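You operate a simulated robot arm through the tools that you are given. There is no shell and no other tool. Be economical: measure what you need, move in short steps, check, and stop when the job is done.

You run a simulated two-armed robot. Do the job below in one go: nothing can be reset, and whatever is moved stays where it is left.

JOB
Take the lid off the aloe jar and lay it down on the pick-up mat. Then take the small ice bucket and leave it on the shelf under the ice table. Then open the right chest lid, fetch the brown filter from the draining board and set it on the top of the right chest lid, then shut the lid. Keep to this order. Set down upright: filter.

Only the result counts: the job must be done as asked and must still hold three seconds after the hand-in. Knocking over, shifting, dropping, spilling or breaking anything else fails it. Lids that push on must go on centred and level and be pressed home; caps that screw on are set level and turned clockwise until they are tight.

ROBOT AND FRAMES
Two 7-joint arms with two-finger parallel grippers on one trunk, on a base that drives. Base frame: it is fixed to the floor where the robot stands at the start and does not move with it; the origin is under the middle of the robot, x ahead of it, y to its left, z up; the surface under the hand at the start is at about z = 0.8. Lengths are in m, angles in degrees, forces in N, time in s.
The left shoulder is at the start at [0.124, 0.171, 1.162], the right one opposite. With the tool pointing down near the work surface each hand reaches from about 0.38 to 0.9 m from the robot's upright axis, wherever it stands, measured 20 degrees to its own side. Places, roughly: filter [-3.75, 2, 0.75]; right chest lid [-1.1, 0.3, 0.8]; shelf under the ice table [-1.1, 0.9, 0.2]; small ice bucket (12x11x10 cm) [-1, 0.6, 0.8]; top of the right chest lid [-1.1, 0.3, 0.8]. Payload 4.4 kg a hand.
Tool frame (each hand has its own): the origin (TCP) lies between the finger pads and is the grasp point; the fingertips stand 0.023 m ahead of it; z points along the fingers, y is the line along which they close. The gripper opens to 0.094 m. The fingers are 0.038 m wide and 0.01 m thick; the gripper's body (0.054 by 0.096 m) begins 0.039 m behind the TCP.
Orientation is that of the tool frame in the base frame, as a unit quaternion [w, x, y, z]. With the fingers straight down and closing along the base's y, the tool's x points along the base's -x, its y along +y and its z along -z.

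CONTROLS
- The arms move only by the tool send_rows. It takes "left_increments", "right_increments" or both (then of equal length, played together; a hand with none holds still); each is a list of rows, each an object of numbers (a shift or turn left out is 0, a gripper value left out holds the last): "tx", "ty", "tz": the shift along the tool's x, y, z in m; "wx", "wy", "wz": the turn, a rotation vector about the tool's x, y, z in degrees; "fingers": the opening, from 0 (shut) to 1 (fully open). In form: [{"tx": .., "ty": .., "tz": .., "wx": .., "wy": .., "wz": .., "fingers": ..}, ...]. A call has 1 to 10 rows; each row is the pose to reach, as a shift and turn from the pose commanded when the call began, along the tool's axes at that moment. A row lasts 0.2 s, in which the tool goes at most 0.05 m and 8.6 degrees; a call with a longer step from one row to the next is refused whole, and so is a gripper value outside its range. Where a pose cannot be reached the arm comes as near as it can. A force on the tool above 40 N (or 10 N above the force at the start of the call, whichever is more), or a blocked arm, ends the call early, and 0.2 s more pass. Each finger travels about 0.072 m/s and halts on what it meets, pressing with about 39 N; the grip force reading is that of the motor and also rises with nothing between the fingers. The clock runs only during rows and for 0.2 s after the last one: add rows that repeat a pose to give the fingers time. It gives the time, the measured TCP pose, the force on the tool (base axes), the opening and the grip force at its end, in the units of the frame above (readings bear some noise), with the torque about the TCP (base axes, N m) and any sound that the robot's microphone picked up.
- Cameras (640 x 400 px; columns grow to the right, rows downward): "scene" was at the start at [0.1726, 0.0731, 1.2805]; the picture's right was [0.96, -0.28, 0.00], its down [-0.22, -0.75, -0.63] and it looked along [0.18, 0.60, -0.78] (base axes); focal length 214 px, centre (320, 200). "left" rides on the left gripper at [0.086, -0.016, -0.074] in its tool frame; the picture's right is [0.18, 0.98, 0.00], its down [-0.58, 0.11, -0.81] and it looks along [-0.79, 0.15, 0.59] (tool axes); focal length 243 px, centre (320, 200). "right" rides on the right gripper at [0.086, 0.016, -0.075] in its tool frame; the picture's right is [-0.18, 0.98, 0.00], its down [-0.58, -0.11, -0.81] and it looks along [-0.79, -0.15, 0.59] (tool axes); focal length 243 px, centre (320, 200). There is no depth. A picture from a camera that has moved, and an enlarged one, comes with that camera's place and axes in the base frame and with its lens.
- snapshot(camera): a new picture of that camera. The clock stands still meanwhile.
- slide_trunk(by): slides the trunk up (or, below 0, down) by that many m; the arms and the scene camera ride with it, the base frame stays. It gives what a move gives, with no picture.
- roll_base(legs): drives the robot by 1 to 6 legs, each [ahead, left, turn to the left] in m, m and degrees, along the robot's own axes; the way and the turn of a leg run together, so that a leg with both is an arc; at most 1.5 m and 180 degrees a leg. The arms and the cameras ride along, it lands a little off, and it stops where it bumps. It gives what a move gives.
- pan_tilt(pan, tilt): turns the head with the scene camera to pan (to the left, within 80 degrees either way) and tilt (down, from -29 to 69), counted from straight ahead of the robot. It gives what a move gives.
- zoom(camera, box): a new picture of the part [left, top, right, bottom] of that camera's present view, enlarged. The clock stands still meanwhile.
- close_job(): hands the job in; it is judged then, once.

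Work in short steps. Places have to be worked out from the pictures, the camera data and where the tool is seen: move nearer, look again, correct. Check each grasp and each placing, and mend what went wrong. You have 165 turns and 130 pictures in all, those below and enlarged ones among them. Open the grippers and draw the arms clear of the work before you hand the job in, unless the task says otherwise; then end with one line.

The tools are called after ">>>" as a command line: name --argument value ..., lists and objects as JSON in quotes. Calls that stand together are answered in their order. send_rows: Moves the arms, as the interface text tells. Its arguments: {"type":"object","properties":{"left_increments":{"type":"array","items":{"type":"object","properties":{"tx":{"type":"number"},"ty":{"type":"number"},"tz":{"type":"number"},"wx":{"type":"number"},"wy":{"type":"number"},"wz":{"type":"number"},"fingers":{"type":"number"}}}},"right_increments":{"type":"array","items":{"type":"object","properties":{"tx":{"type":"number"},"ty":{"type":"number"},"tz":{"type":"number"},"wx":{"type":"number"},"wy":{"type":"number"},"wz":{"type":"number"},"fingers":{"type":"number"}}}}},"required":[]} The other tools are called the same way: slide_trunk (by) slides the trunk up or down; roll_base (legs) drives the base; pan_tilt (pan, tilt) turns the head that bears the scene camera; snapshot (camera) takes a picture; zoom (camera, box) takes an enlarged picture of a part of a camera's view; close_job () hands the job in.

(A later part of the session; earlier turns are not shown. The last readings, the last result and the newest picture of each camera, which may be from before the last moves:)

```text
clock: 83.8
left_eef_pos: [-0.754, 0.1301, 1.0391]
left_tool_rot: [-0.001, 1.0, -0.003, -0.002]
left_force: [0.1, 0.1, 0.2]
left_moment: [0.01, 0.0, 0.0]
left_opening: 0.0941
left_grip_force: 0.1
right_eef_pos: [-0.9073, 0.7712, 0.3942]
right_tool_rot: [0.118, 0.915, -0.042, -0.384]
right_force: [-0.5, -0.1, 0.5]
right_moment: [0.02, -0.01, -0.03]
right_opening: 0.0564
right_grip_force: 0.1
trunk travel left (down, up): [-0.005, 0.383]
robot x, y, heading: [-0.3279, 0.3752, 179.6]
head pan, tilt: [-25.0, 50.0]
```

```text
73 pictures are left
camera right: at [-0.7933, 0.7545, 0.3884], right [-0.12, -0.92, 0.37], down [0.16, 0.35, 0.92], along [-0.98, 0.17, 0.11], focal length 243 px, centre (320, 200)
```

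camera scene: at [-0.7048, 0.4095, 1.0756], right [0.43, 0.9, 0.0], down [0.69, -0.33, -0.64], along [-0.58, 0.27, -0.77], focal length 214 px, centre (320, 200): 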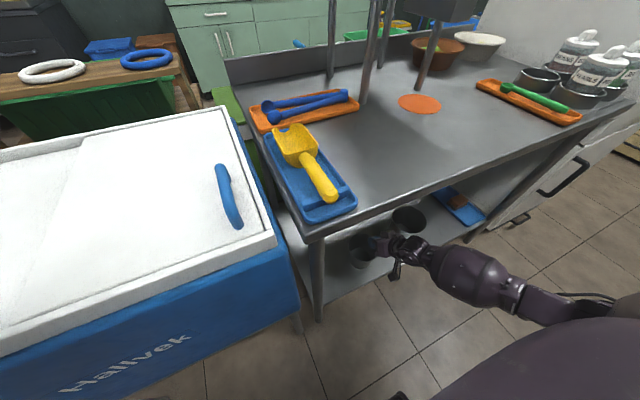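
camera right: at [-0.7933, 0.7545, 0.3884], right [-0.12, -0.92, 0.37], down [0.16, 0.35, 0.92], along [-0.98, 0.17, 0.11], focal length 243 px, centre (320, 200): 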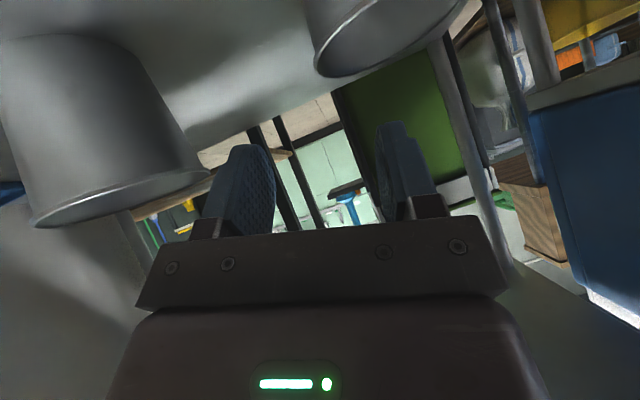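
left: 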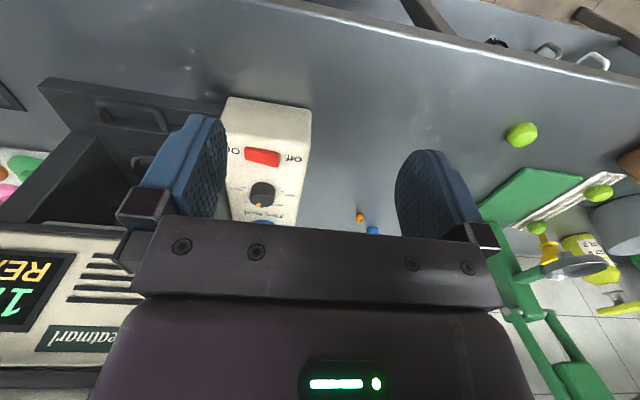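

The bucket stands clear. I back out 0.3 m, then raise the trunk to its earlier height.

>>> roll_base --legs '[[-0.3, 0, 0]]'

>>> snapshot --camera "scene"

>>> slide_trunk --by 0.17

```text
clock: 85.9
left_eef_pos: [-0.4442, 0.1275, 1.0396]
left_tool_rot: [-0.001, 1.0, 0.002, -0.002]
left_force: [-0.3, 0.8, -0.1]
left_moment: [0.0, 0.01, 0.02]
left_opening: 0.0939
left_grip_force: 0.1
right_eef_pos: [-0.6027, 0.7656, 0.3927]
right_tool_rot: [0.119, 0.916, -0.039, -0.382]
right_force: [-0.9, -0.2, 0.3]
right_moment: [-0.03, 0.01, -0.01]
right_opening: 0.0564
right_grip_force: 0.1
trunk travel left (down, up): [-0.005, 0.383]
robot x, y, heading: [-0.0271, 0.3781, -179.6]
head pan, tilt: [-25.0, 50.0]
```

```text
72 pictures are left
camera scene: at [-0.3967, 0.4066, 1.0759], right [0.42, 0.91, 0.0], down [0.7, -0.32, -0.64], along [-0.58, 0.27, -0.77], focal length 214 px, centre (320, 200)
```

scene: 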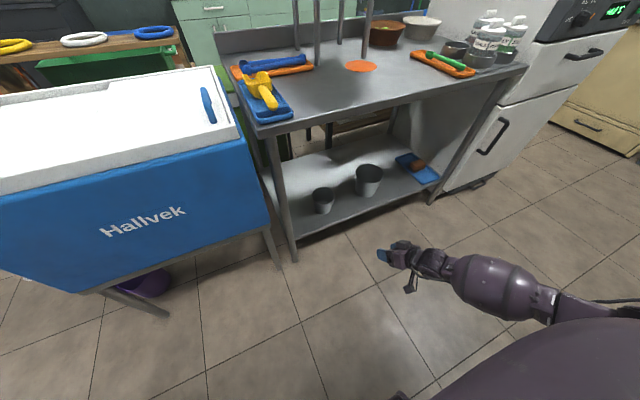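

```text
clock: 87.8
left_eef_pos: [-0.4465, 0.1272, 1.2077]
left_tool_rot: [-0.001, 1.0, 0.001, 0.0]
left_force: [0.1, -0.1, 0.5]
left_moment: [-0.04, -0.01, 0.01]
left_opening: 0.094
left_grip_force: 0.1
right_eef_pos: [-0.6028, 0.7672, 0.5617]
right_tool_rot: [0.12, 0.916, -0.038, -0.38]
right_force: [-0.2, -0.3, -0.3]
right_moment: [-0.01, -0.01, -0.03]
right_opening: 0.0564
right_grip_force: 0.1
trunk travel left (down, up): [-0.175, 0.213]
robot x, y, heading: [-0.0222, 0.3716, -180.1]
head pan, tilt: [-25.0, 50.0]
```

Both buckets stand on the shelf, and ours is upright. I raise the right hand back above table height and level it, then look at the chest.

>>> send_rows --right_increments '[{"tx": -0.034, "ty": 0.012, "tz": -0.034}, {"tx": -0.068, "ty": 0.024, "tz": -0.068}, {"tx": -0.102, "ty": 0.036, "tz": -0.102}, {"tx": -0.136, "ty": 0.049, "tz": -0.136}, {"tx": -0.17, "ty": 0.061, "tz": -0.17}, {"tx": -0.204, "ty": 0.073, "tz": -0.204}, {"tx": -0.238, "ty": 0.085, "tz": -0.238, "wx": 4, "wz": -4}, {"tx": -0.274, "ty": 0.098, "tz": -0.274, "wx": 8, "wz": -8}, {"tx": -0.308, "ty": 0.11, "tz": -0.308, "wx": 9.9, "wz": -9.9}]'

>>> pan_tilt --pan 20 --tilt 45

>>> snapshot --camera "scene"

```text
refused: row 8 steps farther than a row can; nothing moved
```

```text
clock: 88.9
left_eef_pos: [-0.4451, 0.1267, 1.2092]
left_tool_rot: [-0.001, 1.0, 0.002, -0.002]
left_force: [0.3, -0.1, 0.6]
left_moment: [0.0, 0.03, 0.0]
left_opening: 0.094
left_grip_force: 0.1
right_eef_pos: [-0.6027, 0.7664, 0.5629]
right_tool_rot: [0.119, 0.915, -0.038, -0.383]
right_force: [-0.2, 0.1, -0.7]
right_moment: [0.0, 0.01, 0.0]
right_opening: 0.0562
right_grip_force: 0.1
trunk travel left (down, up): [-0.175, 0.213]
robot x, y, heading: [-0.021, 0.3761, -180.0]
head pan, tilt: [20.0, 45.0]
```

```text
71 pictures are left
camera scene: at [-0.252, 0.3468, 1.289], right [-0.34, 0.94, 0.0], down [0.66, 0.24, -0.71], along [-0.66, -0.24, -0.71], focal length 214 px, centre (320, 200)
```

scene: 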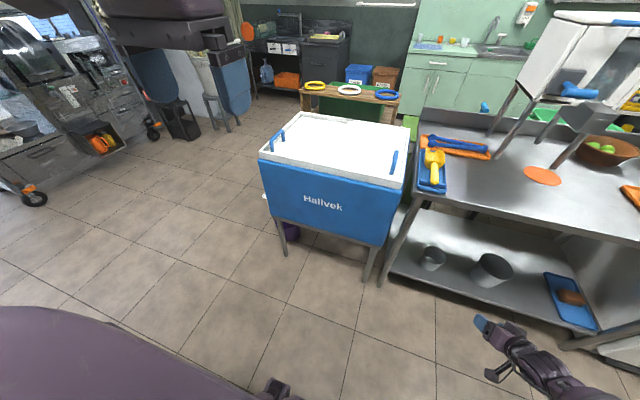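

I redo the right arm's raise with smaller steps and drop the rotation into separate rows; and enlarge the chest.

>>> send_rows --right_increments '[{"tx": -0.034, "ty": 0.012, "tz": -0.034}, {"tx": -0.068, "ty": 0.024, "tz": -0.068}, {"tx": -0.102, "ty": 0.036, "tz": -0.102}, {"tx": -0.136, "ty": 0.049, "tz": -0.136}, {"tx": -0.17, "ty": 0.061, "tz": -0.17}, {"tx": -0.204, "ty": 0.073, "tz": -0.204}, {"tx": -0.238, "ty": 0.085, "tz": -0.238}, {"tx": -0.272, "ty": 0.098, "tz": -0.272}, {"tx": -0.29, "ty": 0.104, "tz": -0.29, "wx": 4, "wz": -4}, {"tx": -0.308, "ty": 0.11, "tz": -0.308, "wx": 9, "wz": -9}]'

>>> zoom --camera "scene" --box '[245, 90, 425, 220]'

```text
clock: 91.1
left_eef_pos: [-0.4444, 0.1258, 1.2088]
left_tool_rot: [-0.001, 1.0, 0.002, -0.002]
left_force: [0.6, -0.5, -0.3]
left_moment: [0.03, 0.0, -0.03]
left_opening: 0.0941
left_grip_force: 0.0
right_eef_pos: [-0.5974, 0.7705, 1.0156]
right_tool_rot: [0.016, 0.922, 0.003, -0.386]
right_force: [0.9, 0.0, -0.3]
right_moment: [0.05, 0.0, 0.0]
right_opening: 0.0565
right_grip_force: 0.0
trunk travel left (down, up): [-0.175, 0.213]
robot x, y, heading: [-0.0232, 0.3774, -179.9]
head pan, tilt: [20.0, 45.0]
```

```text
3.08 times, centred on (335, 155) of scene
camera zoom: at [-0.2515, 0.3462, 1.2891], right [-0.35, 0.94, 0.0], down [0.66, 0.24, -0.71], along [-0.66, -0.24, -0.71], focal length 660 px, centre (274, 338)
```

zoom: 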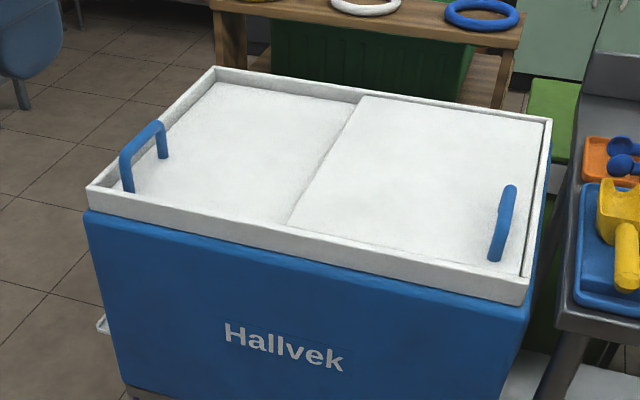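

The chest's right lid spans y≈0.13 to 0.40; its handle is a bar along x at about (-0.95, 0.38, 0.83). I'll slide it to the left with the left hand, and roll into place first.

>>> roll_base --legs '[[0, -0.12, 0], [0.28, 0, 0]]'

>>> pan_tilt --pan 15 --tilt 45

>>> snapshot --camera "scene"

>>> snapshot --camera "left"

```text
clock: 94.4
left_eef_pos: [-0.7221, 0.2478, 1.2086]
left_tool_rot: [-0.001, 1.0, 0.002, -0.002]
left_force: [-0.7, -0.6, 0.2]
left_moment: [0.02, 0.0, -0.02]
left_opening: 0.0942
left_grip_force: 0.1
right_eef_pos: [-0.8755, 0.8907, 1.0134]
right_tool_rot: [0.017, 0.922, 0.004, -0.386]
right_force: [0.2, 1.1, -1.0]
right_moment: [0.0, 0.04, 0.03]
right_opening: 0.0564
right_grip_force: 0.1
trunk travel left (down, up): [-0.175, 0.213]
robot x, y, heading: [-0.2988, 0.4959, -179.6]
head pan, tilt: [20.0, 45.0]
```

```text
clock: 95.1
left_eef_pos: [-0.7233, 0.2458, 1.209]
left_tool_rot: [-0.001, 1.0, 0.001, -0.002]
left_force: [-0.6, -0.4, 0.1]
left_moment: [0.01, -0.01, -0.03]
left_opening: 0.0941
left_grip_force: 0.1
right_eef_pos: [-0.8744, 0.8915, 1.0142]
right_tool_rot: [0.017, 0.923, 0.003, -0.385]
right_force: [0.9, -0.2, 0.2]
right_moment: [-0.02, 0.0, -0.01]
right_opening: 0.0562
right_grip_force: 0.1
trunk travel left (down, up): [-0.175, 0.213]
robot x, y, heading: [-0.3023, 0.4986, -179.7]
head pan, tilt: [15.0, 45.0]
```

```text
69 pictures are left
camera scene: at [-0.5316, 0.4737, 1.289], right [-0.26, 0.96, 0.0], down [0.68, 0.19, -0.71], along [-0.68, -0.19, -0.71], focal length 214 px, centre (320, 200)
```

scene: 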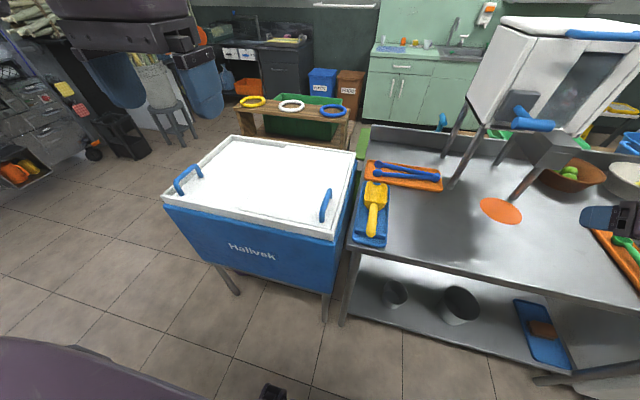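

```text
68 pictures are left
camera left: at [-0.6364, 0.2634, 1.2826], right [0.19, -0.98, 0.0], down [-0.58, -0.11, 0.81], along [-0.79, -0.15, -0.59], focal length 243 px, centre (320, 200)
```

left: 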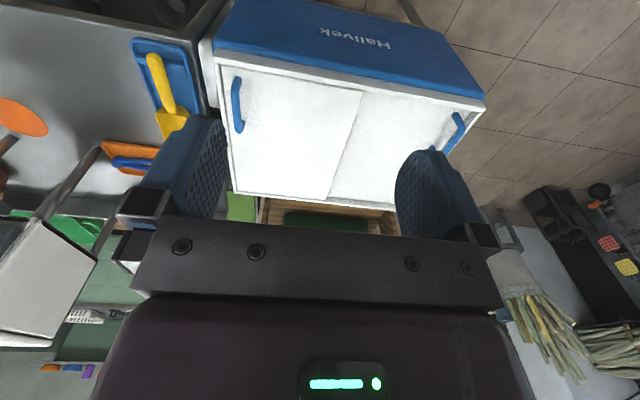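

The handle bar is at about (-0.963, 0.376, 0.81). I bring the left hand above it with the fingers closing along y.

>>> send_rows --left_increments '[{"tx": -0.03, "ty": -0.016, "tz": 0.032, "fingers": 0.6}, {"tx": -0.06, "ty": -0.032, "tz": 0.065}, {"tx": -0.09, "ty": -0.05, "tz": 0.097}, {"tx": -0.12, "ty": -0.065, "tz": 0.13}, {"tx": -0.15, "ty": -0.08, "tz": 0.162}, {"tx": -0.18, "ty": -0.1, "tz": 0.195}, {"tx": -0.21, "ty": -0.115, "tz": 0.227}, {"tx": -0.24, "ty": -0.13, "tz": 0.26}, {"tx": -0.24, "ty": -0.13, "tz": 0.26}]'

>>> snapshot --camera "left"

>>> zoom --camera "scene" --box '[240, 110, 400, 260]'

```text
clock: 97.1
left_eef_pos: [-0.8927, 0.2791, 0.9946]
left_tool_rot: [-0.001, 1.0, 0.003, -0.003]
left_force: [-0.3, -0.8, 0.8]
left_moment: [0.02, 0.01, 0.0]
left_opening: 0.0563
left_grip_force: 0.1
left hand out of reach, approached as far as the arm can: row 5, 6, 7, 8, 9
right_eef_pos: [-0.8744, 0.89, 1.0148]
right_tool_rot: [0.017, 0.922, 0.004, -0.386]
right_force: [-0.7, -0.3, 0.0]
right_moment: [0.02, 0.0, -0.04]
right_opening: 0.0563
right_grip_force: 0.1
trunk travel left (down, up): [-0.175, 0.213]
robot x, y, heading: [-0.2989, 0.4971, -179.9]
head pan, tilt: [15.0, 45.0]
```

```text
67 pictures are left
camera left: at [-0.806, 0.296, 1.0689], right [0.19, -0.98, 0.0], down [-0.58, -0.11, 0.81], along [-0.8, -0.15, -0.59], focal length 243 px, centre (320, 200)
```

left: 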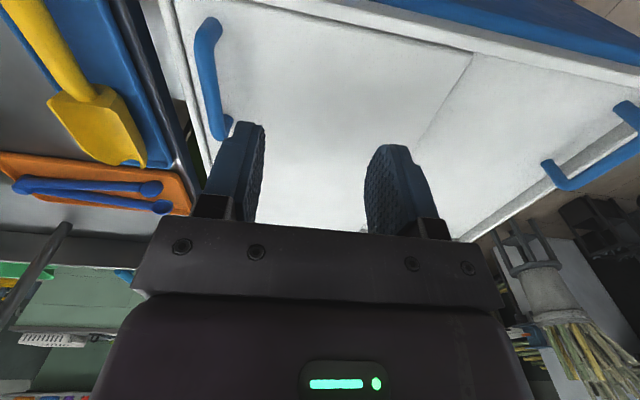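

```text
2.67 times, centred on (320, 185) of scene
camera zoom: at [-0.5314, 0.473, 1.2892], right [-0.26, 0.96, 0.0], down [0.68, 0.19, -0.71], along [-0.68, -0.18, -0.71], focal length 572 px, centre (320, 240)
```

zoom: 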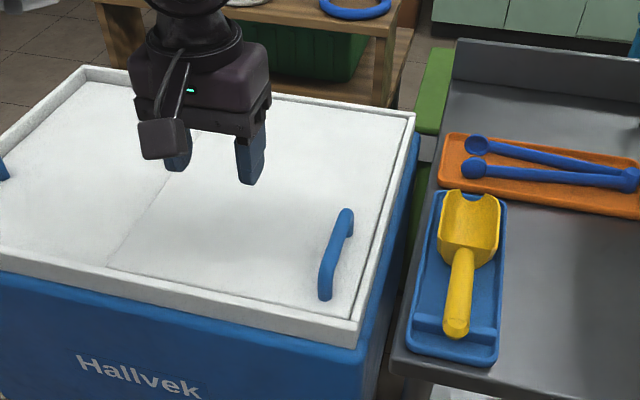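

The left arm meets the same kind of wrist limit, so I shift the base right by 0.12 m and then move over the handle.

>>> roll_base --legs '[[0, -0.13, 0]]'

>>> send_rows --left_increments '[{"tx": -0.01, "ty": 0.01}, {"tx": -0.02, "ty": 0.02}, {"tx": -0.035, "ty": 0.03}, {"tx": -0.045, "ty": 0.034}, {"tx": -0.045, "ty": 0.034}]'

>>> snapshot --camera "left"

>>> zoom --camera "scene" --box '[180, 110, 340, 260]'

```text
clock: 98.8
left_eef_pos: [-0.8915, 0.4067, 0.9946]
left_tool_rot: [-0.001, 1.0, 0.003, -0.003]
left_force: [0.0, 0.2, 0.7]
left_moment: [-0.03, -0.01, 0.0]
left_opening: 0.0563
left_grip_force: 0.0
right_eef_pos: [-0.876, 1.0187, 1.0144]
right_tool_rot: [0.018, 0.922, 0.005, -0.386]
right_force: [-0.2, 1.0, -0.2]
right_moment: [-0.01, 0.0, -0.01]
right_opening: 0.0566
right_grip_force: 0.0
trunk travel left (down, up): [-0.175, 0.213]
robot x, y, heading: [-0.3016, 0.6255, -179.4]
head pan, tilt: [15.0, 45.0]
```

```text
clock: 100.0
left_eef_pos: [-0.9328, 0.37, 0.9962]
left_tool_rot: [-0.001, 1.0, 0.003, -0.002]
left_force: [-0.1, -0.4, -0.3]
left_moment: [0.01, 0.03, 0.0]
left_opening: 0.0562
left_grip_force: 0.1
left hand out of reach, approached as far as the arm can: row 4, 5
right_eef_pos: [-0.876, 1.0175, 1.014]
right_tool_rot: [0.017, 0.922, 0.004, -0.386]
right_force: [0.8, -0.4, -0.1]
right_moment: [-0.02, 0.0, -0.01]
right_opening: 0.0565
right_grip_force: 0.0
trunk travel left (down, up): [-0.175, 0.213]
robot x, y, heading: [-0.2993, 0.6214, -179.6]
head pan, tilt: [15.0, 45.0]
```

```text
65 pictures are left
camera left: at [-0.8476, 0.3855, 1.07], right [0.19, -0.98, 0.0], down [-0.58, -0.11, 0.81], along [-0.79, -0.15, -0.59], focal length 243 px, centre (320, 200)
```

left: 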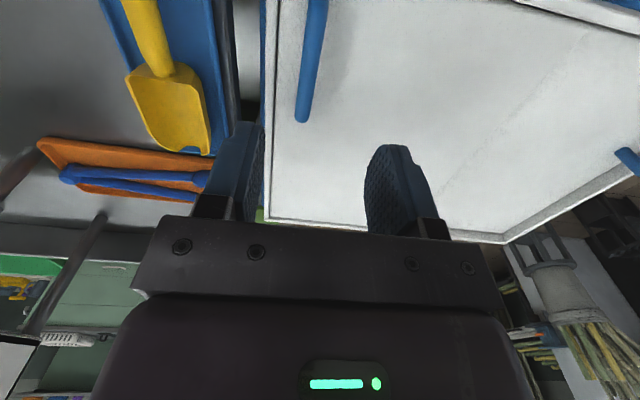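

```text
2.67 times, centred on (260, 185) of scene
camera zoom: at [-0.5323, 0.6011, 1.289], right [-0.26, 0.96, 0.0], down [0.68, 0.19, -0.71], along [-0.68, -0.19, -0.71], focal length 572 px, centre (480, 240)
```

zoom: 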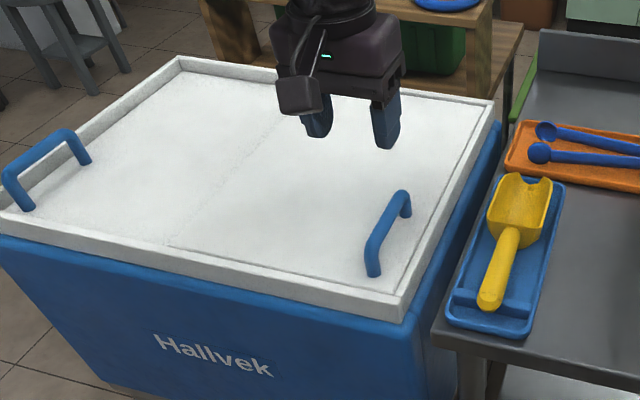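

Handle bar centre: about (-0.977, 0.371), top z≈0.835. I move over it and descend to just above.

>>> send_rows --left_increments '[{"tx": -0.02, "tz": 0.02}, {"tx": -0.042, "tz": 0.05}, {"tx": -0.042, "tz": 0.09}, {"tx": -0.042, "tz": 0.115}, {"tx": -0.042, "tz": 0.115}]'

>>> snapshot --camera "left"

>>> zoom --camera "scene" --box '[240, 130, 340, 230]'

```text
clock: 101.2
left_eef_pos: [-0.9202, 0.3312, 0.9241]
left_tool_rot: [0.0, 1.0, 0.001, -0.003]
left_force: [-0.1, 1.1, 0.7]
left_moment: [-0.02, 0.0, 0.06]
left_opening: 0.0561
left_grip_force: 0.1
left hand out of reach, approached as far as the arm can: row 1, 2, 3, 4, 5
right_eef_pos: [-0.8757, 1.0183, 1.0143]
right_tool_rot: [0.018, 0.923, 0.005, -0.385]
right_force: [-0.3, 0.0, -0.7]
right_moment: [0.01, 0.01, -0.02]
right_opening: 0.0563
right_grip_force: 0.0
trunk travel left (down, up): [-0.175, 0.213]
robot x, y, heading: [-0.3, 0.6193, -179.6]
head pan, tilt: [15.0, 45.0]
```

```text
63 pictures are left
camera left: at [-0.8345, 0.3473, 0.9984], right [0.19, -0.98, 0.0], down [-0.58, -0.11, 0.81], along [-0.8, -0.15, -0.59], focal length 243 px, centre (320, 200)
```

left: 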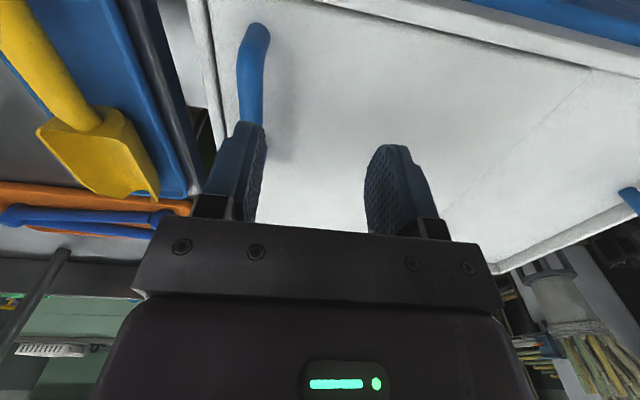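

```text
4.00 times, centred on (290, 180) of scene
camera zoom: at [-0.532, 0.6014, 1.2891], right [-0.26, 0.96, 0.0], down [0.68, 0.19, -0.71], along [-0.68, -0.19, -0.71], focal length 858 px, centre (440, 280)
```

zoom: 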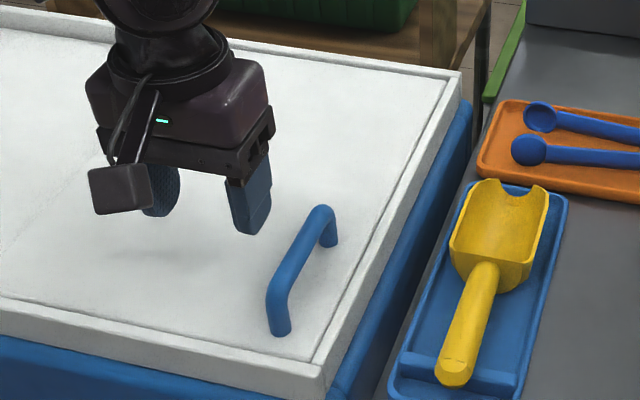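

I look at the left arm's configuration to understand the limit.

>>> pan_tilt --pan 50 --tilt 35

>>> snapshot --camera "scene"

```text
clock: 102.2
left_eef_pos: [-0.9209, 0.3302, 0.9257]
left_tool_rot: [-0.001, 1.0, 0.002, -0.002]
left_force: [-0.5, -0.2, 0.3]
left_moment: [0.03, 0.0, 0.0]
left_opening: 0.0565
left_grip_force: 0.0
right_eef_pos: [-0.878, 1.0182, 1.0137]
right_tool_rot: [0.018, 0.922, 0.005, -0.387]
right_force: [-0.1, -0.5, -0.5]
right_moment: [-0.02, 0.02, 0.0]
right_opening: 0.056
right_grip_force: 0.0
trunk travel left (down, up): [-0.175, 0.213]
robot x, y, heading: [-0.3021, 0.6222, -179.8]
head pan, tilt: [50.0, 35.0]
```

```text
61 pictures are left
camera scene: at [-0.5101, 0.5549, 1.3038], right [-0.77, 0.64, 0.0], down [0.37, 0.44, -0.82], along [-0.52, -0.63, -0.57], focal length 214 px, centre (320, 200)
```

scene: 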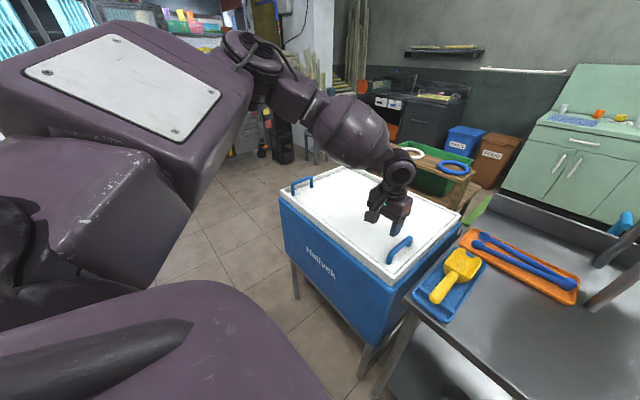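

The left elbow stands out high to the left; more lateral offset helps, as it did for the right arm. I tuck the right arm in (up, back, left), raise the left hand a little, then shift the base right by 0.12 m.

>>> send_rows --right_increments '[{"tx": 0.004, "ty": 0.01, "tz": -0.03, "wy": 5}, {"tx": 0.008, "ty": 0.02, "tz": -0.06, "wy": 10}, {"tx": 0.012, "ty": 0.03, "tz": -0.09, "wy": 15}, {"tx": 0.016, "ty": 0.04, "tz": -0.12, "wy": 20}, {"tx": 0.02, "ty": 0.05, "tz": -0.15, "wy": 25}, {"tx": 0.025, "ty": 0.06, "tz": -0.18, "wy": 30}, {"tx": 0.03, "ty": 0.08, "tz": -0.21, "wy": 35}, {"tx": 0.035, "ty": 0.1, "tz": -0.24, "wy": 42}]'

>>> roll_base --legs '[[0, -0.12, 0]]'

>>> pan_tilt --pan -40 --tilt 35

>>> snapshot --camera "scene"

```text
clock: 104.0
left_eef_pos: [-0.9207, 0.3334, 0.9254]
left_tool_rot: [0.0, 1.0, 0.002, -0.002]
left_force: [-0.2, 1.2, 0.6]
left_moment: [-0.08, -0.01, 0.0]
left_opening: 0.0564
left_grip_force: 0.0
right_eef_pos: [-0.6782, 0.93, 1.1611]
right_tool_rot: [0.016, 0.999, 0.011, -0.028]
right_force: [-0.2, 0.1, -0.9]
right_moment: [-0.04, -0.03, -0.02]
right_opening: 0.0565
right_grip_force: 0.1
trunk travel left (down, up): [-0.175, 0.213]
robot x, y, heading: [-0.2975, 0.6224, -179.8]
head pan, tilt: [50.0, 35.0]
```

```text
clock: 105.8
left_eef_pos: [-0.9218, 0.4496, 0.9247]
left_tool_rot: [-0.001, 1.0, 0.002, -0.003]
left_force: [-0.7, 0.0, 0.1]
left_moment: [-0.06, -0.01, -0.02]
left_opening: 0.0567
left_grip_force: 0.0
right_eef_pos: [-0.6796, 1.0467, 1.1614]
right_tool_rot: [0.015, 0.999, 0.011, -0.029]
right_force: [0.1, 0.8, -0.1]
right_moment: [-0.02, 0.02, 0.0]
right_opening: 0.0564
right_grip_force: 0.1
trunk travel left (down, up): [-0.175, 0.213]
robot x, y, heading: [-0.3, 0.7454, -179.7]
head pan, tilt: [50.0, 35.0]
```

```text
clock: 107.4
left_eef_pos: [-0.921, 0.4524, 0.9252]
left_tool_rot: [-0.001, 1.0, 0.002, -0.003]
left_force: [0.8, -0.4, 0.3]
left_moment: [-0.07, 0.02, -0.01]
left_opening: 0.0564
left_grip_force: 0.0
right_eef_pos: [-0.6792, 1.0454, 1.1626]
right_tool_rot: [0.014, 0.999, 0.011, -0.029]
right_force: [-0.3, -0.7, 0.0]
right_moment: [0.03, -0.02, 0.0]
right_opening: 0.056
right_grip_force: 0.1
trunk travel left (down, up): [-0.175, 0.213]
robot x, y, heading: [-0.3015, 0.7435, -179.8]
head pan, tilt: [-40.0, 35.0]
```

```text
60 pictures are left
camera scene: at [-0.5223, 0.7989, 1.3038], right [0.64, 0.77, 0.0], down [0.44, -0.37, -0.82], along [-0.63, 0.52, -0.57], focal length 214 px, centre (320, 200)
```

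scene: 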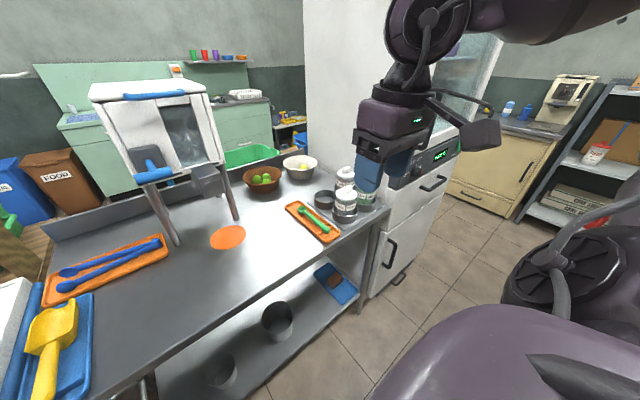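

The right arm is clear. Now the left hand goes over the handle.

>>> send_rows --left_increments '[{"tx": -0.015, "ty": 0.025}, {"tx": -0.035, "ty": 0.05, "tz": 0.0}, {"tx": -0.055, "ty": 0.08, "tz": 0.02}, {"tx": -0.055, "ty": 0.08, "tz": 0.045}, {"tx": -0.055, "ty": 0.08, "tz": 0.045}]'

>>> pan_tilt --pan 25 --tilt 45

>>> snapshot --camera "left"

>>> zoom --camera "scene" --box '[220, 120, 380, 260]'

```text
clock: 108.6
left_eef_pos: [-0.9541, 0.3605, 0.9024]
left_tool_rot: [-0.001, 1.0, 0.002, -0.003]
left_force: [-0.4, -1.1, -0.4]
left_moment: [0.0, -0.01, 0.02]
left_opening: 0.0565
left_grip_force: 0.0
left hand out of reach, approached as far as the arm can: row 3, 4, 5
right_eef_pos: [-0.6791, 1.0457, 1.1623]
right_tool_rot: [0.014, 0.999, 0.011, -0.03]
right_force: [0.7, -0.6, 0.6]
right_moment: [0.01, -0.01, 0.0]
right_opening: 0.0566
right_grip_force: 0.2
trunk travel left (down, up): [-0.175, 0.213]
robot x, y, heading: [-0.2989, 0.7427, -179.8]
head pan, tilt: [-40.0, 35.0]
```

```text
clock: 110.0
left_eef_pos: [-0.9542, 0.3611, 0.9015]
left_tool_rot: [-0.001, 1.0, 0.002, -0.003]
left_force: [0.9, -0.3, 0.7]
left_moment: [0.01, -0.01, 0.04]
left_opening: 0.0562
left_grip_force: 0.0
right_eef_pos: [-0.6788, 1.0464, 1.1629]
right_tool_rot: [0.014, 0.999, 0.011, -0.029]
right_force: [-0.2, -0.1, 0.1]
right_moment: [0.03, 0.03, -0.01]
right_opening: 0.0563
right_grip_force: 0.0
trunk travel left (down, up): [-0.175, 0.213]
robot x, y, heading: [-0.3009, 0.7449, -179.5]
head pan, tilt: [25.0, 45.0]
```

```text
59 pictures are left
camera left: at [-0.8675, 0.3774, 0.9755], right [0.19, -0.98, 0.0], down [-0.58, -0.11, 0.81], along [-0.8, -0.15, -0.59], focal length 243 px, centre (320, 200)
```

left: 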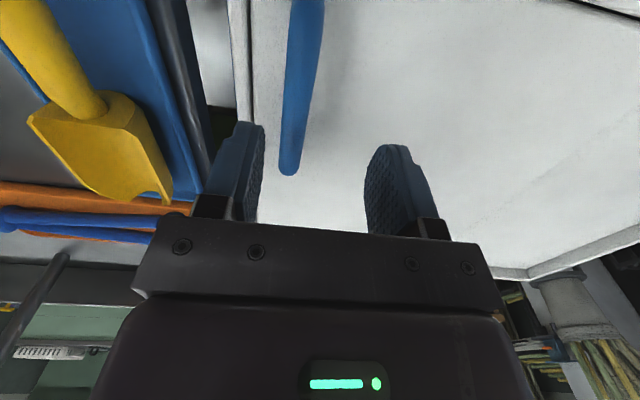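

```text
2.86 times, centred on (300, 190) of scene
camera zoom: at [-0.528, 0.708, 1.289], right [-0.43, 0.9, 0.0], down [0.64, 0.3, -0.71], along [-0.64, -0.3, -0.71], focal length 613 px, centre (377, 229)
```

zoom: 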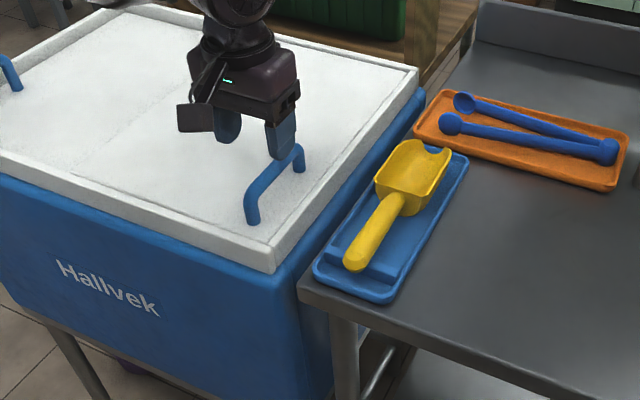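

The hand is nearly in place but a wrist limit stops it. I pitch the hand forward by 24°, which keeps the closing direction, to free the wrist.

>>> send_rows --left_increments '[{"wy": -8}, {"wy": -16}, {"wy": -24}, {"wy": -24}]'

```text
clock: 111.0
left_eef_pos: [-0.9539, 0.3592, 0.9]
left_tool_rot: [-0.001, 0.978, 0.003, -0.21]
left_force: [0.9, 0.3, 0.3]
left_moment: [0.01, -0.01, 0.0]
left_opening: 0.0566
left_grip_force: 0.0
right_eef_pos: [-0.6787, 1.0463, 1.1627]
right_tool_rot: [0.013, 0.999, 0.011, -0.029]
right_force: [-0.2, -0.3, 0.0]
right_moment: [-0.01, 0.01, 0.02]
right_opening: 0.0563
right_grip_force: 0.1
trunk travel left (down, up): [-0.175, 0.213]
robot x, y, heading: [-0.3005, 0.7417, -179.7]
head pan, tilt: [25.0, 45.0]
```

That freed it. I descend onto the bar.

>>> send_rows --left_increments '[{"tx": 0.006, "ty": -0.005, "tz": 0.018}, {"tx": 0.013, "ty": -0.009, "tz": 0.038}, {"tx": 0.018, "ty": -0.009, "tz": 0.054}, {"tx": 0.018, "ty": -0.009, "tz": 0.054}]'

>>> snapshot --camera "left"

>>> zoom --camera "scene" --box '[240, 130, 340, 230]'

```text
clock: 112.0
left_eef_pos: [-0.9523, 0.3665, 0.8494]
left_tool_rot: [0.0, 0.978, 0.003, -0.211]
left_force: [0.2, -0.6, 0.9]
left_moment: [0.03, -0.01, 0.03]
left_opening: 0.0563
left_grip_force: 0.1
left hand out of reach, approached as far as the arm can: row 3, 4
right_eef_pos: [-0.6791, 1.0461, 1.1623]
right_tool_rot: [0.015, 0.999, 0.01, -0.031]
right_force: [0.1, 0.3, 0.5]
right_moment: [0.01, 0.0, -0.01]
right_opening: 0.0566
right_grip_force: 0.0
trunk travel left (down, up): [-0.175, 0.213]
robot x, y, heading: [-0.2981, 0.7378, -179.9]
head pan, tilt: [25.0, 45.0]
```

```text
57 pictures are left
camera left: at [-0.8433, 0.3825, 0.8826], right [0.17, -0.98, -0.08], down [-0.2, -0.11, 0.97], along [-0.96, -0.15, -0.21], focal length 243 px, centre (320, 200)
```

left: 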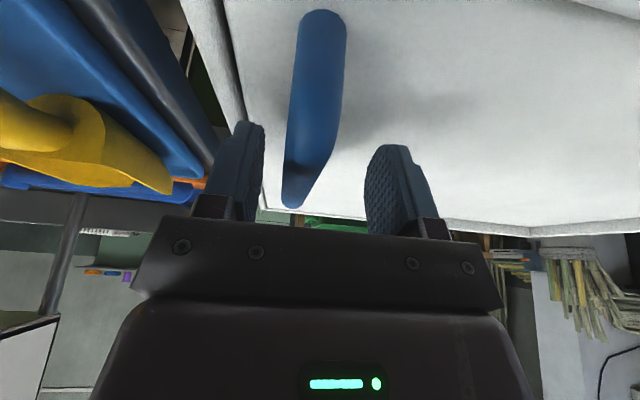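

```text
4.00 times, centred on (290, 180) of scene
camera zoom: at [-0.528, 0.7078, 1.289], right [-0.43, 0.9, 0.0], down [0.64, 0.3, -0.71], along [-0.64, -0.3, -0.71], focal length 858 px, centre (440, 280)
```

zoom: 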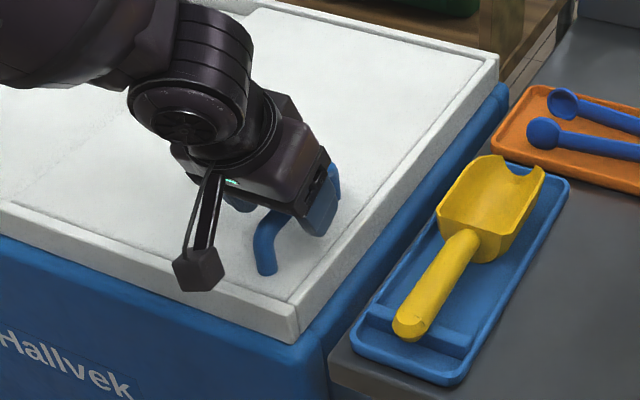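

The fingers straddle the bar (its top near z 0.85). I close.

>>> send_rows --left_increments '[{"tz": 0.005, "fingers": 0.2}, {"tz": 0.005, "fingers": 0}, {"tz": 0.005, "fingers": 0}, {"tz": 0.005, "fingers": 0}]'

>>> snapshot --camera "left"

```text
clock: 113.0
left_eef_pos: [-0.9512, 0.3639, 0.8506]
left_tool_rot: [-0.001, 0.977, 0.002, -0.211]
left_force: [-1.6, -2.0, 0.6]
left_moment: [-0.08, 0.41, -1.12]
left_opening: 0.0156
left_grip_force: 45.2
left hand out of reach, approached as far as the arm can: row 1, 2, 3, 4
right_eef_pos: [-0.6777, 1.0463, 1.1632]
right_tool_rot: [0.015, 0.999, 0.01, -0.029]
right_force: [0.7, 0.0, -0.2]
right_moment: [-0.02, -0.02, 0.01]
right_opening: 0.0562
right_grip_force: 0.0
trunk travel left (down, up): [-0.175, 0.213]
robot x, y, heading: [-0.3032, 0.7459, -179.9]
head pan, tilt: [25.0, 45.0]
```

```text
55 pictures are left
camera left: at [-0.8429, 0.3814, 0.882], right [0.17, -0.98, -0.08], down [-0.2, -0.11, 0.97], along [-0.97, -0.15, -0.21], focal length 243 px, centre (320, 200)
```

left: 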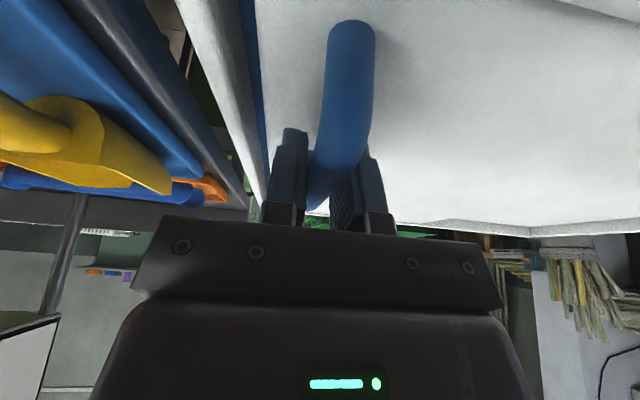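

Gripped, and the lid even moved a little. I slide it left by 0.15 m slowly.

>>> send_rows --left_increments '[{"ty": 0.012}, {"ty": 0.027}, {"ty": 0.042}, {"ty": 0.057}, {"ty": 0.072}, {"ty": 0.087}, {"ty": 0.102}, {"ty": 0.117}, {"ty": 0.132}, {"ty": 0.15}]'

>>> snapshot --camera "scene"

```text
clock: 115.2
left_eef_pos: [-0.9511, 0.2111, 0.8504]
left_tool_rot: [0.001, 0.977, 0.004, -0.214]
left_force: [-10.1, -1.0, 21.6]
left_moment: [-0.06, -0.85, -1.06]
left_opening: 0.0158
left_grip_force: 44.4
right_eef_pos: [-0.6769, 1.0469, 1.1627]
right_tool_rot: [0.015, 0.999, 0.011, -0.031]
right_force: [-0.2, 0.5, 0.2]
right_moment: [0.01, 0.0, 0.01]
right_opening: 0.0564
right_grip_force: 0.2
trunk travel left (down, up): [-0.175, 0.213]
robot x, y, heading: [-0.2986, 0.7433, -179.8]
head pan, tilt: [25.0, 45.0]
```

```text
54 pictures are left
camera scene: at [-0.5268, 0.7087, 1.2897], right [-0.43, 0.9, 0.0], down [0.64, 0.3, -0.71], along [-0.64, -0.3, -0.71], focal length 214 px, centre (320, 200)
```

scene: 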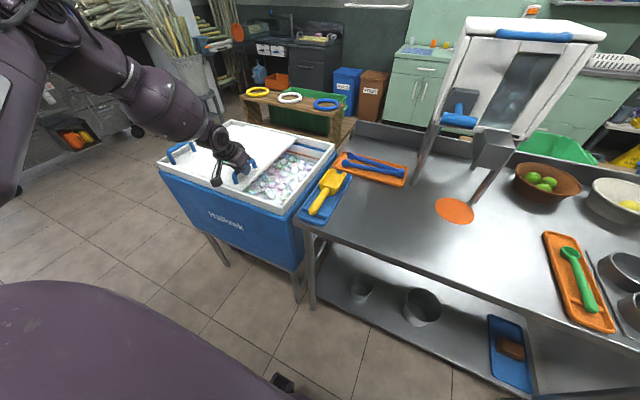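

The lid is sliding open with ice visible. I carry on by up to 6 cm more.

>>> send_rows --left_increments '[{"ty": 0.012, "tz": -0.002}, {"ty": 0.024, "tz": -0.002}, {"ty": 0.036, "tz": -0.002}, {"ty": 0.048, "tz": -0.002}, {"ty": 0.06, "tz": -0.002}, {"ty": 0.07, "tz": -0.002}]'

>>> zoom --camera "scene" --box '[140, 90, 360, 240]'

```text
clock: 116.3
left_eef_pos: [-0.9508, 0.1701, 0.8501]
left_tool_rot: [-0.006, 0.978, 0.0, -0.206]
left_force: [-12.4, 0.9, -15.4]
left_moment: [0.13, -0.75, 0.53]
left_opening: 0.0159
left_grip_force: 44.9
left hand out of reach, approached as far as the arm can: row 4, 5
right_eef_pos: [-0.6805, 1.0467, 1.1606]
right_tool_rot: [0.013, 1.0, 0.009, -0.027]
right_force: [0.3, -0.2, -0.2]
right_moment: [-0.03, 0.04, 0.05]
right_opening: 0.0566
right_grip_force: 0.1
trunk travel left (down, up): [-0.175, 0.213]
robot x, y, heading: [-0.2994, 0.7445, -179.8]
head pan, tilt: [25.0, 45.0]
stopped in row 5 (left hand): the force on the tool passed its limit at 44 N (the readings are from after the stop); the commanded pose is now the measured one
```

```text
2.67 times, centred on (250, 165) of scene
camera zoom: at [-0.531, 0.7072, 1.2878], right [-0.43, 0.91, 0.0], down [0.64, 0.3, -0.71], along [-0.64, -0.3, -0.71], focal length 572 px, centre (507, 293)
```

zoom: 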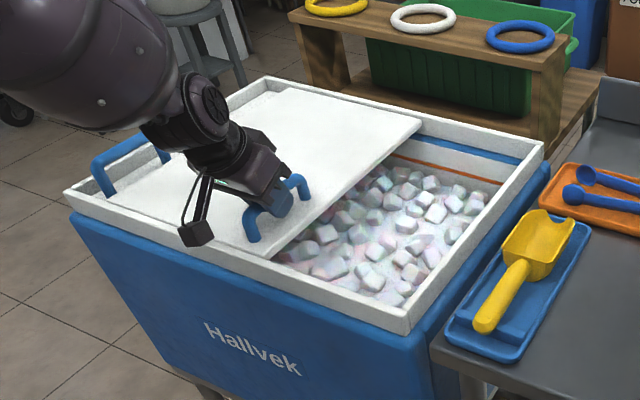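

The lid is nearly fully open (about 0.2 m) and met its stop or reach limit. I release the handle and rise along the fingers.

>>> send_rows --left_increments '[{"fingers": 0.3}, {"fingers": 0.6}, {"fingers": 0.6}, {"fingers": 0.6, "tz": -0.02}, {"tz": -0.05}, {"tz": -0.09}, {"tz": -0.13}, {"tz": -0.17}, {"tz": -0.21}, {"tz": -0.25}]'

>>> zoom --camera "scene" --box '[140, 90, 360, 240]'

```text
clock: 118.5
left_eef_pos: [-0.8449, 0.1663, 1.0832]
left_tool_rot: [-0.003, 0.978, 0.0, -0.209]
left_force: [0.1, 0.9, 0.5]
left_moment: [0.02, 0.02, 0.02]
left_opening: 0.0564
left_grip_force: 0.1
right_eef_pos: [-0.6778, 1.0478, 1.1631]
right_tool_rot: [0.014, 0.999, 0.01, -0.031]
right_force: [-0.5, -0.1, -0.2]
right_moment: [0.02, 0.0, -0.02]
right_opening: 0.0564
right_grip_force: 0.0
trunk travel left (down, up): [-0.175, 0.213]
robot x, y, heading: [-0.3002, 0.7455, -179.8]
head pan, tilt: [25.0, 45.0]
```

```text
2.67 times, centred on (250, 165) of scene
camera zoom: at [-0.5278, 0.7086, 1.2892], right [-0.43, 0.9, 0.0], down [0.64, 0.3, -0.71], along [-0.64, -0.3, -0.71], focal length 572 px, centre (507, 293)
```

zoom: 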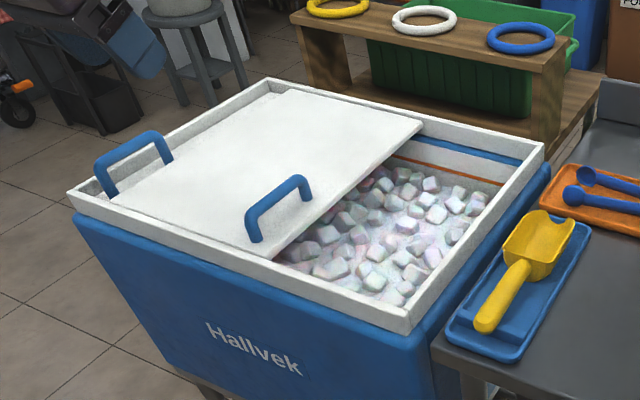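

The right lid is open. I tuck the left arm in for travelling, then drive to the aisle's free end and look at the route to the sink.

>>> send_rows --left_increments '[{"tx": 0.014, "ty": -0.04, "tz": -0.013, "wy": 3}, {"tx": 0.028, "ty": -0.08, "tz": -0.026, "wy": 6}, {"tx": 0.042, "ty": -0.12, "tz": -0.039, "wy": 9}, {"tx": 0.056, "ty": -0.16, "tz": -0.052, "wy": 12}, {"tx": 0.07, "ty": -0.2, "tz": -0.065, "wy": 15}, {"tx": 0.084, "ty": -0.24, "tz": -0.078, "wy": 18}, {"tx": 0.098, "ty": -0.28, "tz": -0.091, "wy": 21}, {"tx": 0.112, "ty": -0.32, "tz": -0.105, "wy": 24}]'

>>> roll_base --legs '[[-0.1, 0, 0], [0, 1.3, 0]]'

>>> pan_tilt --pan 0 --tilt 25

>>> snapshot --camera "scene"

```text
clock: 120.3
left_eef_pos: [-0.7005, 0.49, 1.1384]
left_tool_rot: [-0.005, 1.0, 0.001, 0.001]
left_force: [-0.4, 0.8, 0.1]
left_moment: [-0.03, 0.0, 0.01]
left_opening: 0.0564
left_grip_force: 0.0
right_eef_pos: [-0.6784, 1.0488, 1.1615]
right_tool_rot: [0.015, 0.999, 0.011, -0.029]
right_force: [-0.5, 0.1, -0.2]
right_moment: [0.0, 0.01, 0.03]
right_opening: 0.0565
right_grip_force: 0.0
trunk travel left (down, up): [-0.175, 0.213]
robot x, y, heading: [-0.2976, 0.7432, -179.6]
head pan, tilt: [25.0, 45.0]
```

```text
clock: 133.0
left_eef_pos: [-0.591, -0.8471, 1.1372]
left_tool_rot: [-0.004, 1.0, 0.003, 0.001]
left_force: [-0.3, -0.2, 0.3]
left_moment: [0.04, 0.01, -0.03]
left_opening: 0.0562
left_grip_force: 0.1
right_eef_pos: [-0.5715, -0.2879, 1.1626]
right_tool_rot: [0.014, 0.999, 0.013, -0.03]
right_force: [-0.5, -0.7, -0.8]
right_moment: [0.0, 0.01, -0.02]
right_opening: 0.0563
right_grip_force: 0.0
trunk travel left (down, up): [-0.175, 0.213]
robot x, y, heading: [-0.1877, -0.588, -179.4]
head pan, tilt: [25.0, 45.0]
```

```text
clock: 133.9
left_eef_pos: [-0.59, -0.8459, 1.1376]
left_tool_rot: [-0.005, 1.0, 0.003, 0.0]
left_force: [-0.2, 0.9, -1.4]
left_moment: [0.0, -0.03, -0.04]
left_opening: 0.0566
left_grip_force: 0.1
right_eef_pos: [-0.5722, -0.2866, 1.1611]
right_tool_rot: [0.015, 0.999, 0.014, -0.029]
right_force: [-0.3, -0.3, 0.2]
right_moment: [-0.01, 0.0, -0.01]
right_opening: 0.0566
right_grip_force: 0.0
trunk travel left (down, up): [-0.175, 0.213]
robot x, y, heading: [-0.1925, -0.5905, -179.4]
head pan, tilt: [0.0, 25.0]
```

```text
51 pictures are left
camera scene: at [-0.4378, -0.5908, 1.3195], right [-0.01, 1.0, 0.0], down [0.42, 0.01, -0.91], along [-0.91, -0.01, -0.42], focal length 214 px, centre (320, 200)
```

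scene: 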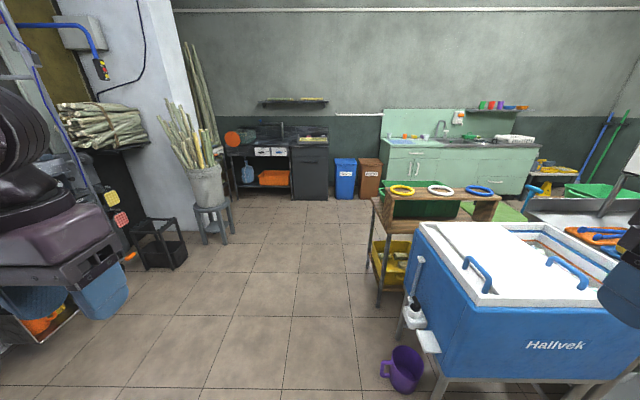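

The corridor left of the chest is free (y from about -0.25 to -1.5). I drive along y≈-0.85 to x≈-2.7, then look at the sink side.

>>> roll_base --legs '[[0, 0.26, 0], [1.25, 0, 0], [1.2, 0, 0]]'

>>> pan_tilt --pan -70 --tilt 25

>>> snapshot --camera "scene"

```text
clock: 148.5
left_eef_pos: [-3.0872, -1.0299, 1.137]
left_tool_rot: [-0.005, 1.0, -0.021, 0.0]
left_force: [0.4, -0.2, -0.5]
left_moment: [0.02, 0.01, -0.02]
left_opening: 0.0561
left_grip_force: 0.1
right_eef_pos: [-3.0401, -0.4704, 1.1627]
right_tool_rot: [0.013, 0.999, -0.011, -0.03]
right_force: [-0.5, -0.5, 0.0]
right_moment: [0.04, 0.01, 0.01]
right_opening: 0.0565
right_grip_force: 0.1
trunk travel left (down, up): [-0.175, 0.213]
robot x, y, heading: [-2.6753, -0.7918, 178.1]
head pan, tilt: [0.0, 25.0]
```

```text
clock: 149.9
left_eef_pos: [-3.0871, -1.0289, 1.1368]
left_tool_rot: [-0.004, 1.0, -0.021, 0.0]
left_force: [-0.5, -0.4, 0.6]
left_moment: [0.03, 0.0, 0.01]
left_opening: 0.0566
left_grip_force: 0.1
right_eef_pos: [-3.0408, -0.4703, 1.1621]
right_tool_rot: [0.014, 0.999, -0.011, -0.03]
right_force: [0.1, 0.3, 0.3]
right_moment: [-0.01, -0.02, 0.03]
right_opening: 0.0564
right_grip_force: 0.1
trunk travel left (down, up): [-0.175, 0.213]
robot x, y, heading: [-2.6761, -0.7907, 178.1]
head pan, tilt: [-70.0, 25.0]
```

```text
50 pictures are left
camera scene: at [-2.8578, -0.697, 1.3196], right [0.95, 0.31, 0.0], down [0.13, -0.4, -0.91], along [-0.28, 0.86, -0.42], focal length 214 px, centre (320, 200)
```

scene: 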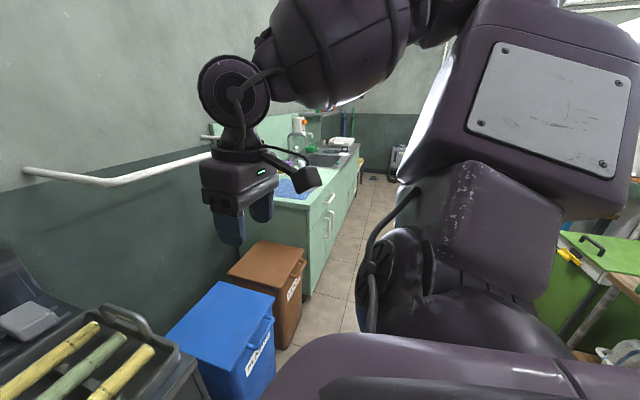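

The lane between counter (x<-3.3) and bench (x>-1.95) is wide enough. I square up and slide right to about y=1.6 in two legs.

>>> roll_base --legs '[[0, 0, 1.9], [0, -1.2, 0], [0, -1.15, 0]]'

>>> pan_tilt --pan -15 --tilt 30

>>> snapshot --camera "scene"

```text
clock: 170.9
left_eef_pos: [-3.0262, 1.3107, 1.1377]
left_tool_rot: [-0.005, 1.0, -0.021, -0.001]
left_force: [0.1, 0.3, 0.4]
left_moment: [-0.03, 0.01, 0.0]
left_opening: 0.0564
left_grip_force: 0.1
right_eef_pos: [-2.9781, 1.8681, 1.1611]
right_tool_rot: [0.013, 0.999, -0.011, -0.03]
right_force: [-0.2, 0.3, 0.6]
right_moment: [0.04, -0.02, -0.03]
right_opening: 0.0562
right_grip_force: 0.1
trunk travel left (down, up): [-0.175, 0.213]
robot x, y, heading: [-2.6095, 1.5504, 177.5]
head pan, tilt: [-70.0, 25.0]
```

```text
clock: 172.2
left_eef_pos: [-3.0253, 1.3108, 1.1377]
left_tool_rot: [-0.005, 1.0, -0.022, 0.0]
left_force: [-0.7, -0.6, 0.6]
left_moment: [0.0, 0.01, 0.01]
left_opening: 0.0565
left_grip_force: 0.0
right_eef_pos: [-2.9779, 1.8698, 1.1622]
right_tool_rot: [0.014, 0.999, -0.012, -0.03]
right_force: [-0.8, -0.3, 0.7]
right_moment: [-0.02, -0.01, 0.02]
right_opening: 0.0564
right_grip_force: 0.1
trunk travel left (down, up): [-0.175, 0.213]
robot x, y, heading: [-2.6145, 1.5508, 177.7]
head pan, tilt: [-15.0, 30.0]
```

```text
49 pictures are left
camera scene: at [-2.8546, 1.5822, 1.3116], right [0.3, 0.95, 0.0], down [0.48, -0.15, -0.87], along [-0.83, 0.26, -0.5], focal length 214 px, centre (320, 200)
```

scene: 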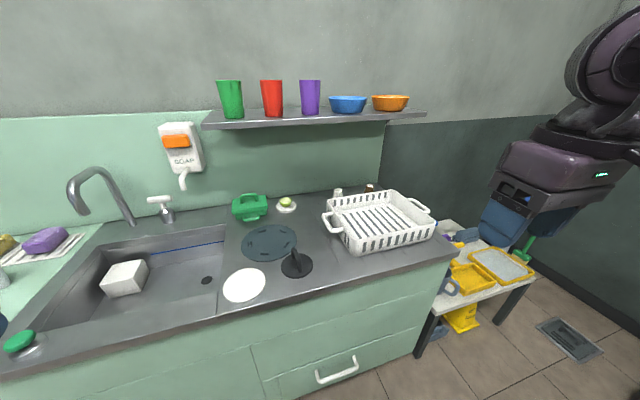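

The draining board is ahead. I enlarge it to find the brown filter.

>>> zoom --camera "scene" --box '[210, 170, 450, 310]'

```text
2.67 times, centred on (330, 240) of scene
camera zoom: at [-2.8546, 1.5822, 1.3116], right [0.3, 0.95, 0.0], down [0.48, -0.15, -0.87], along [-0.83, 0.26, -0.5], focal length 572 px, centre (293, 93)
```

zoom: 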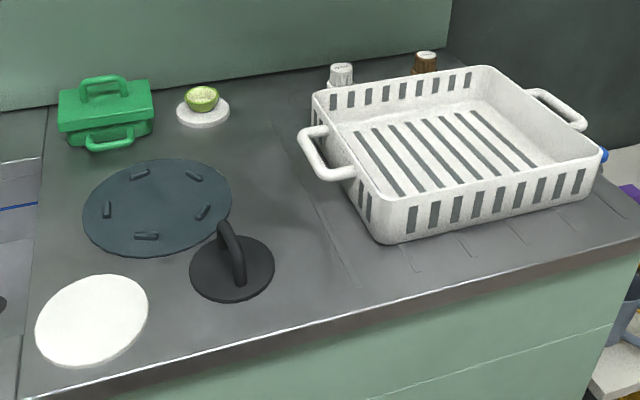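

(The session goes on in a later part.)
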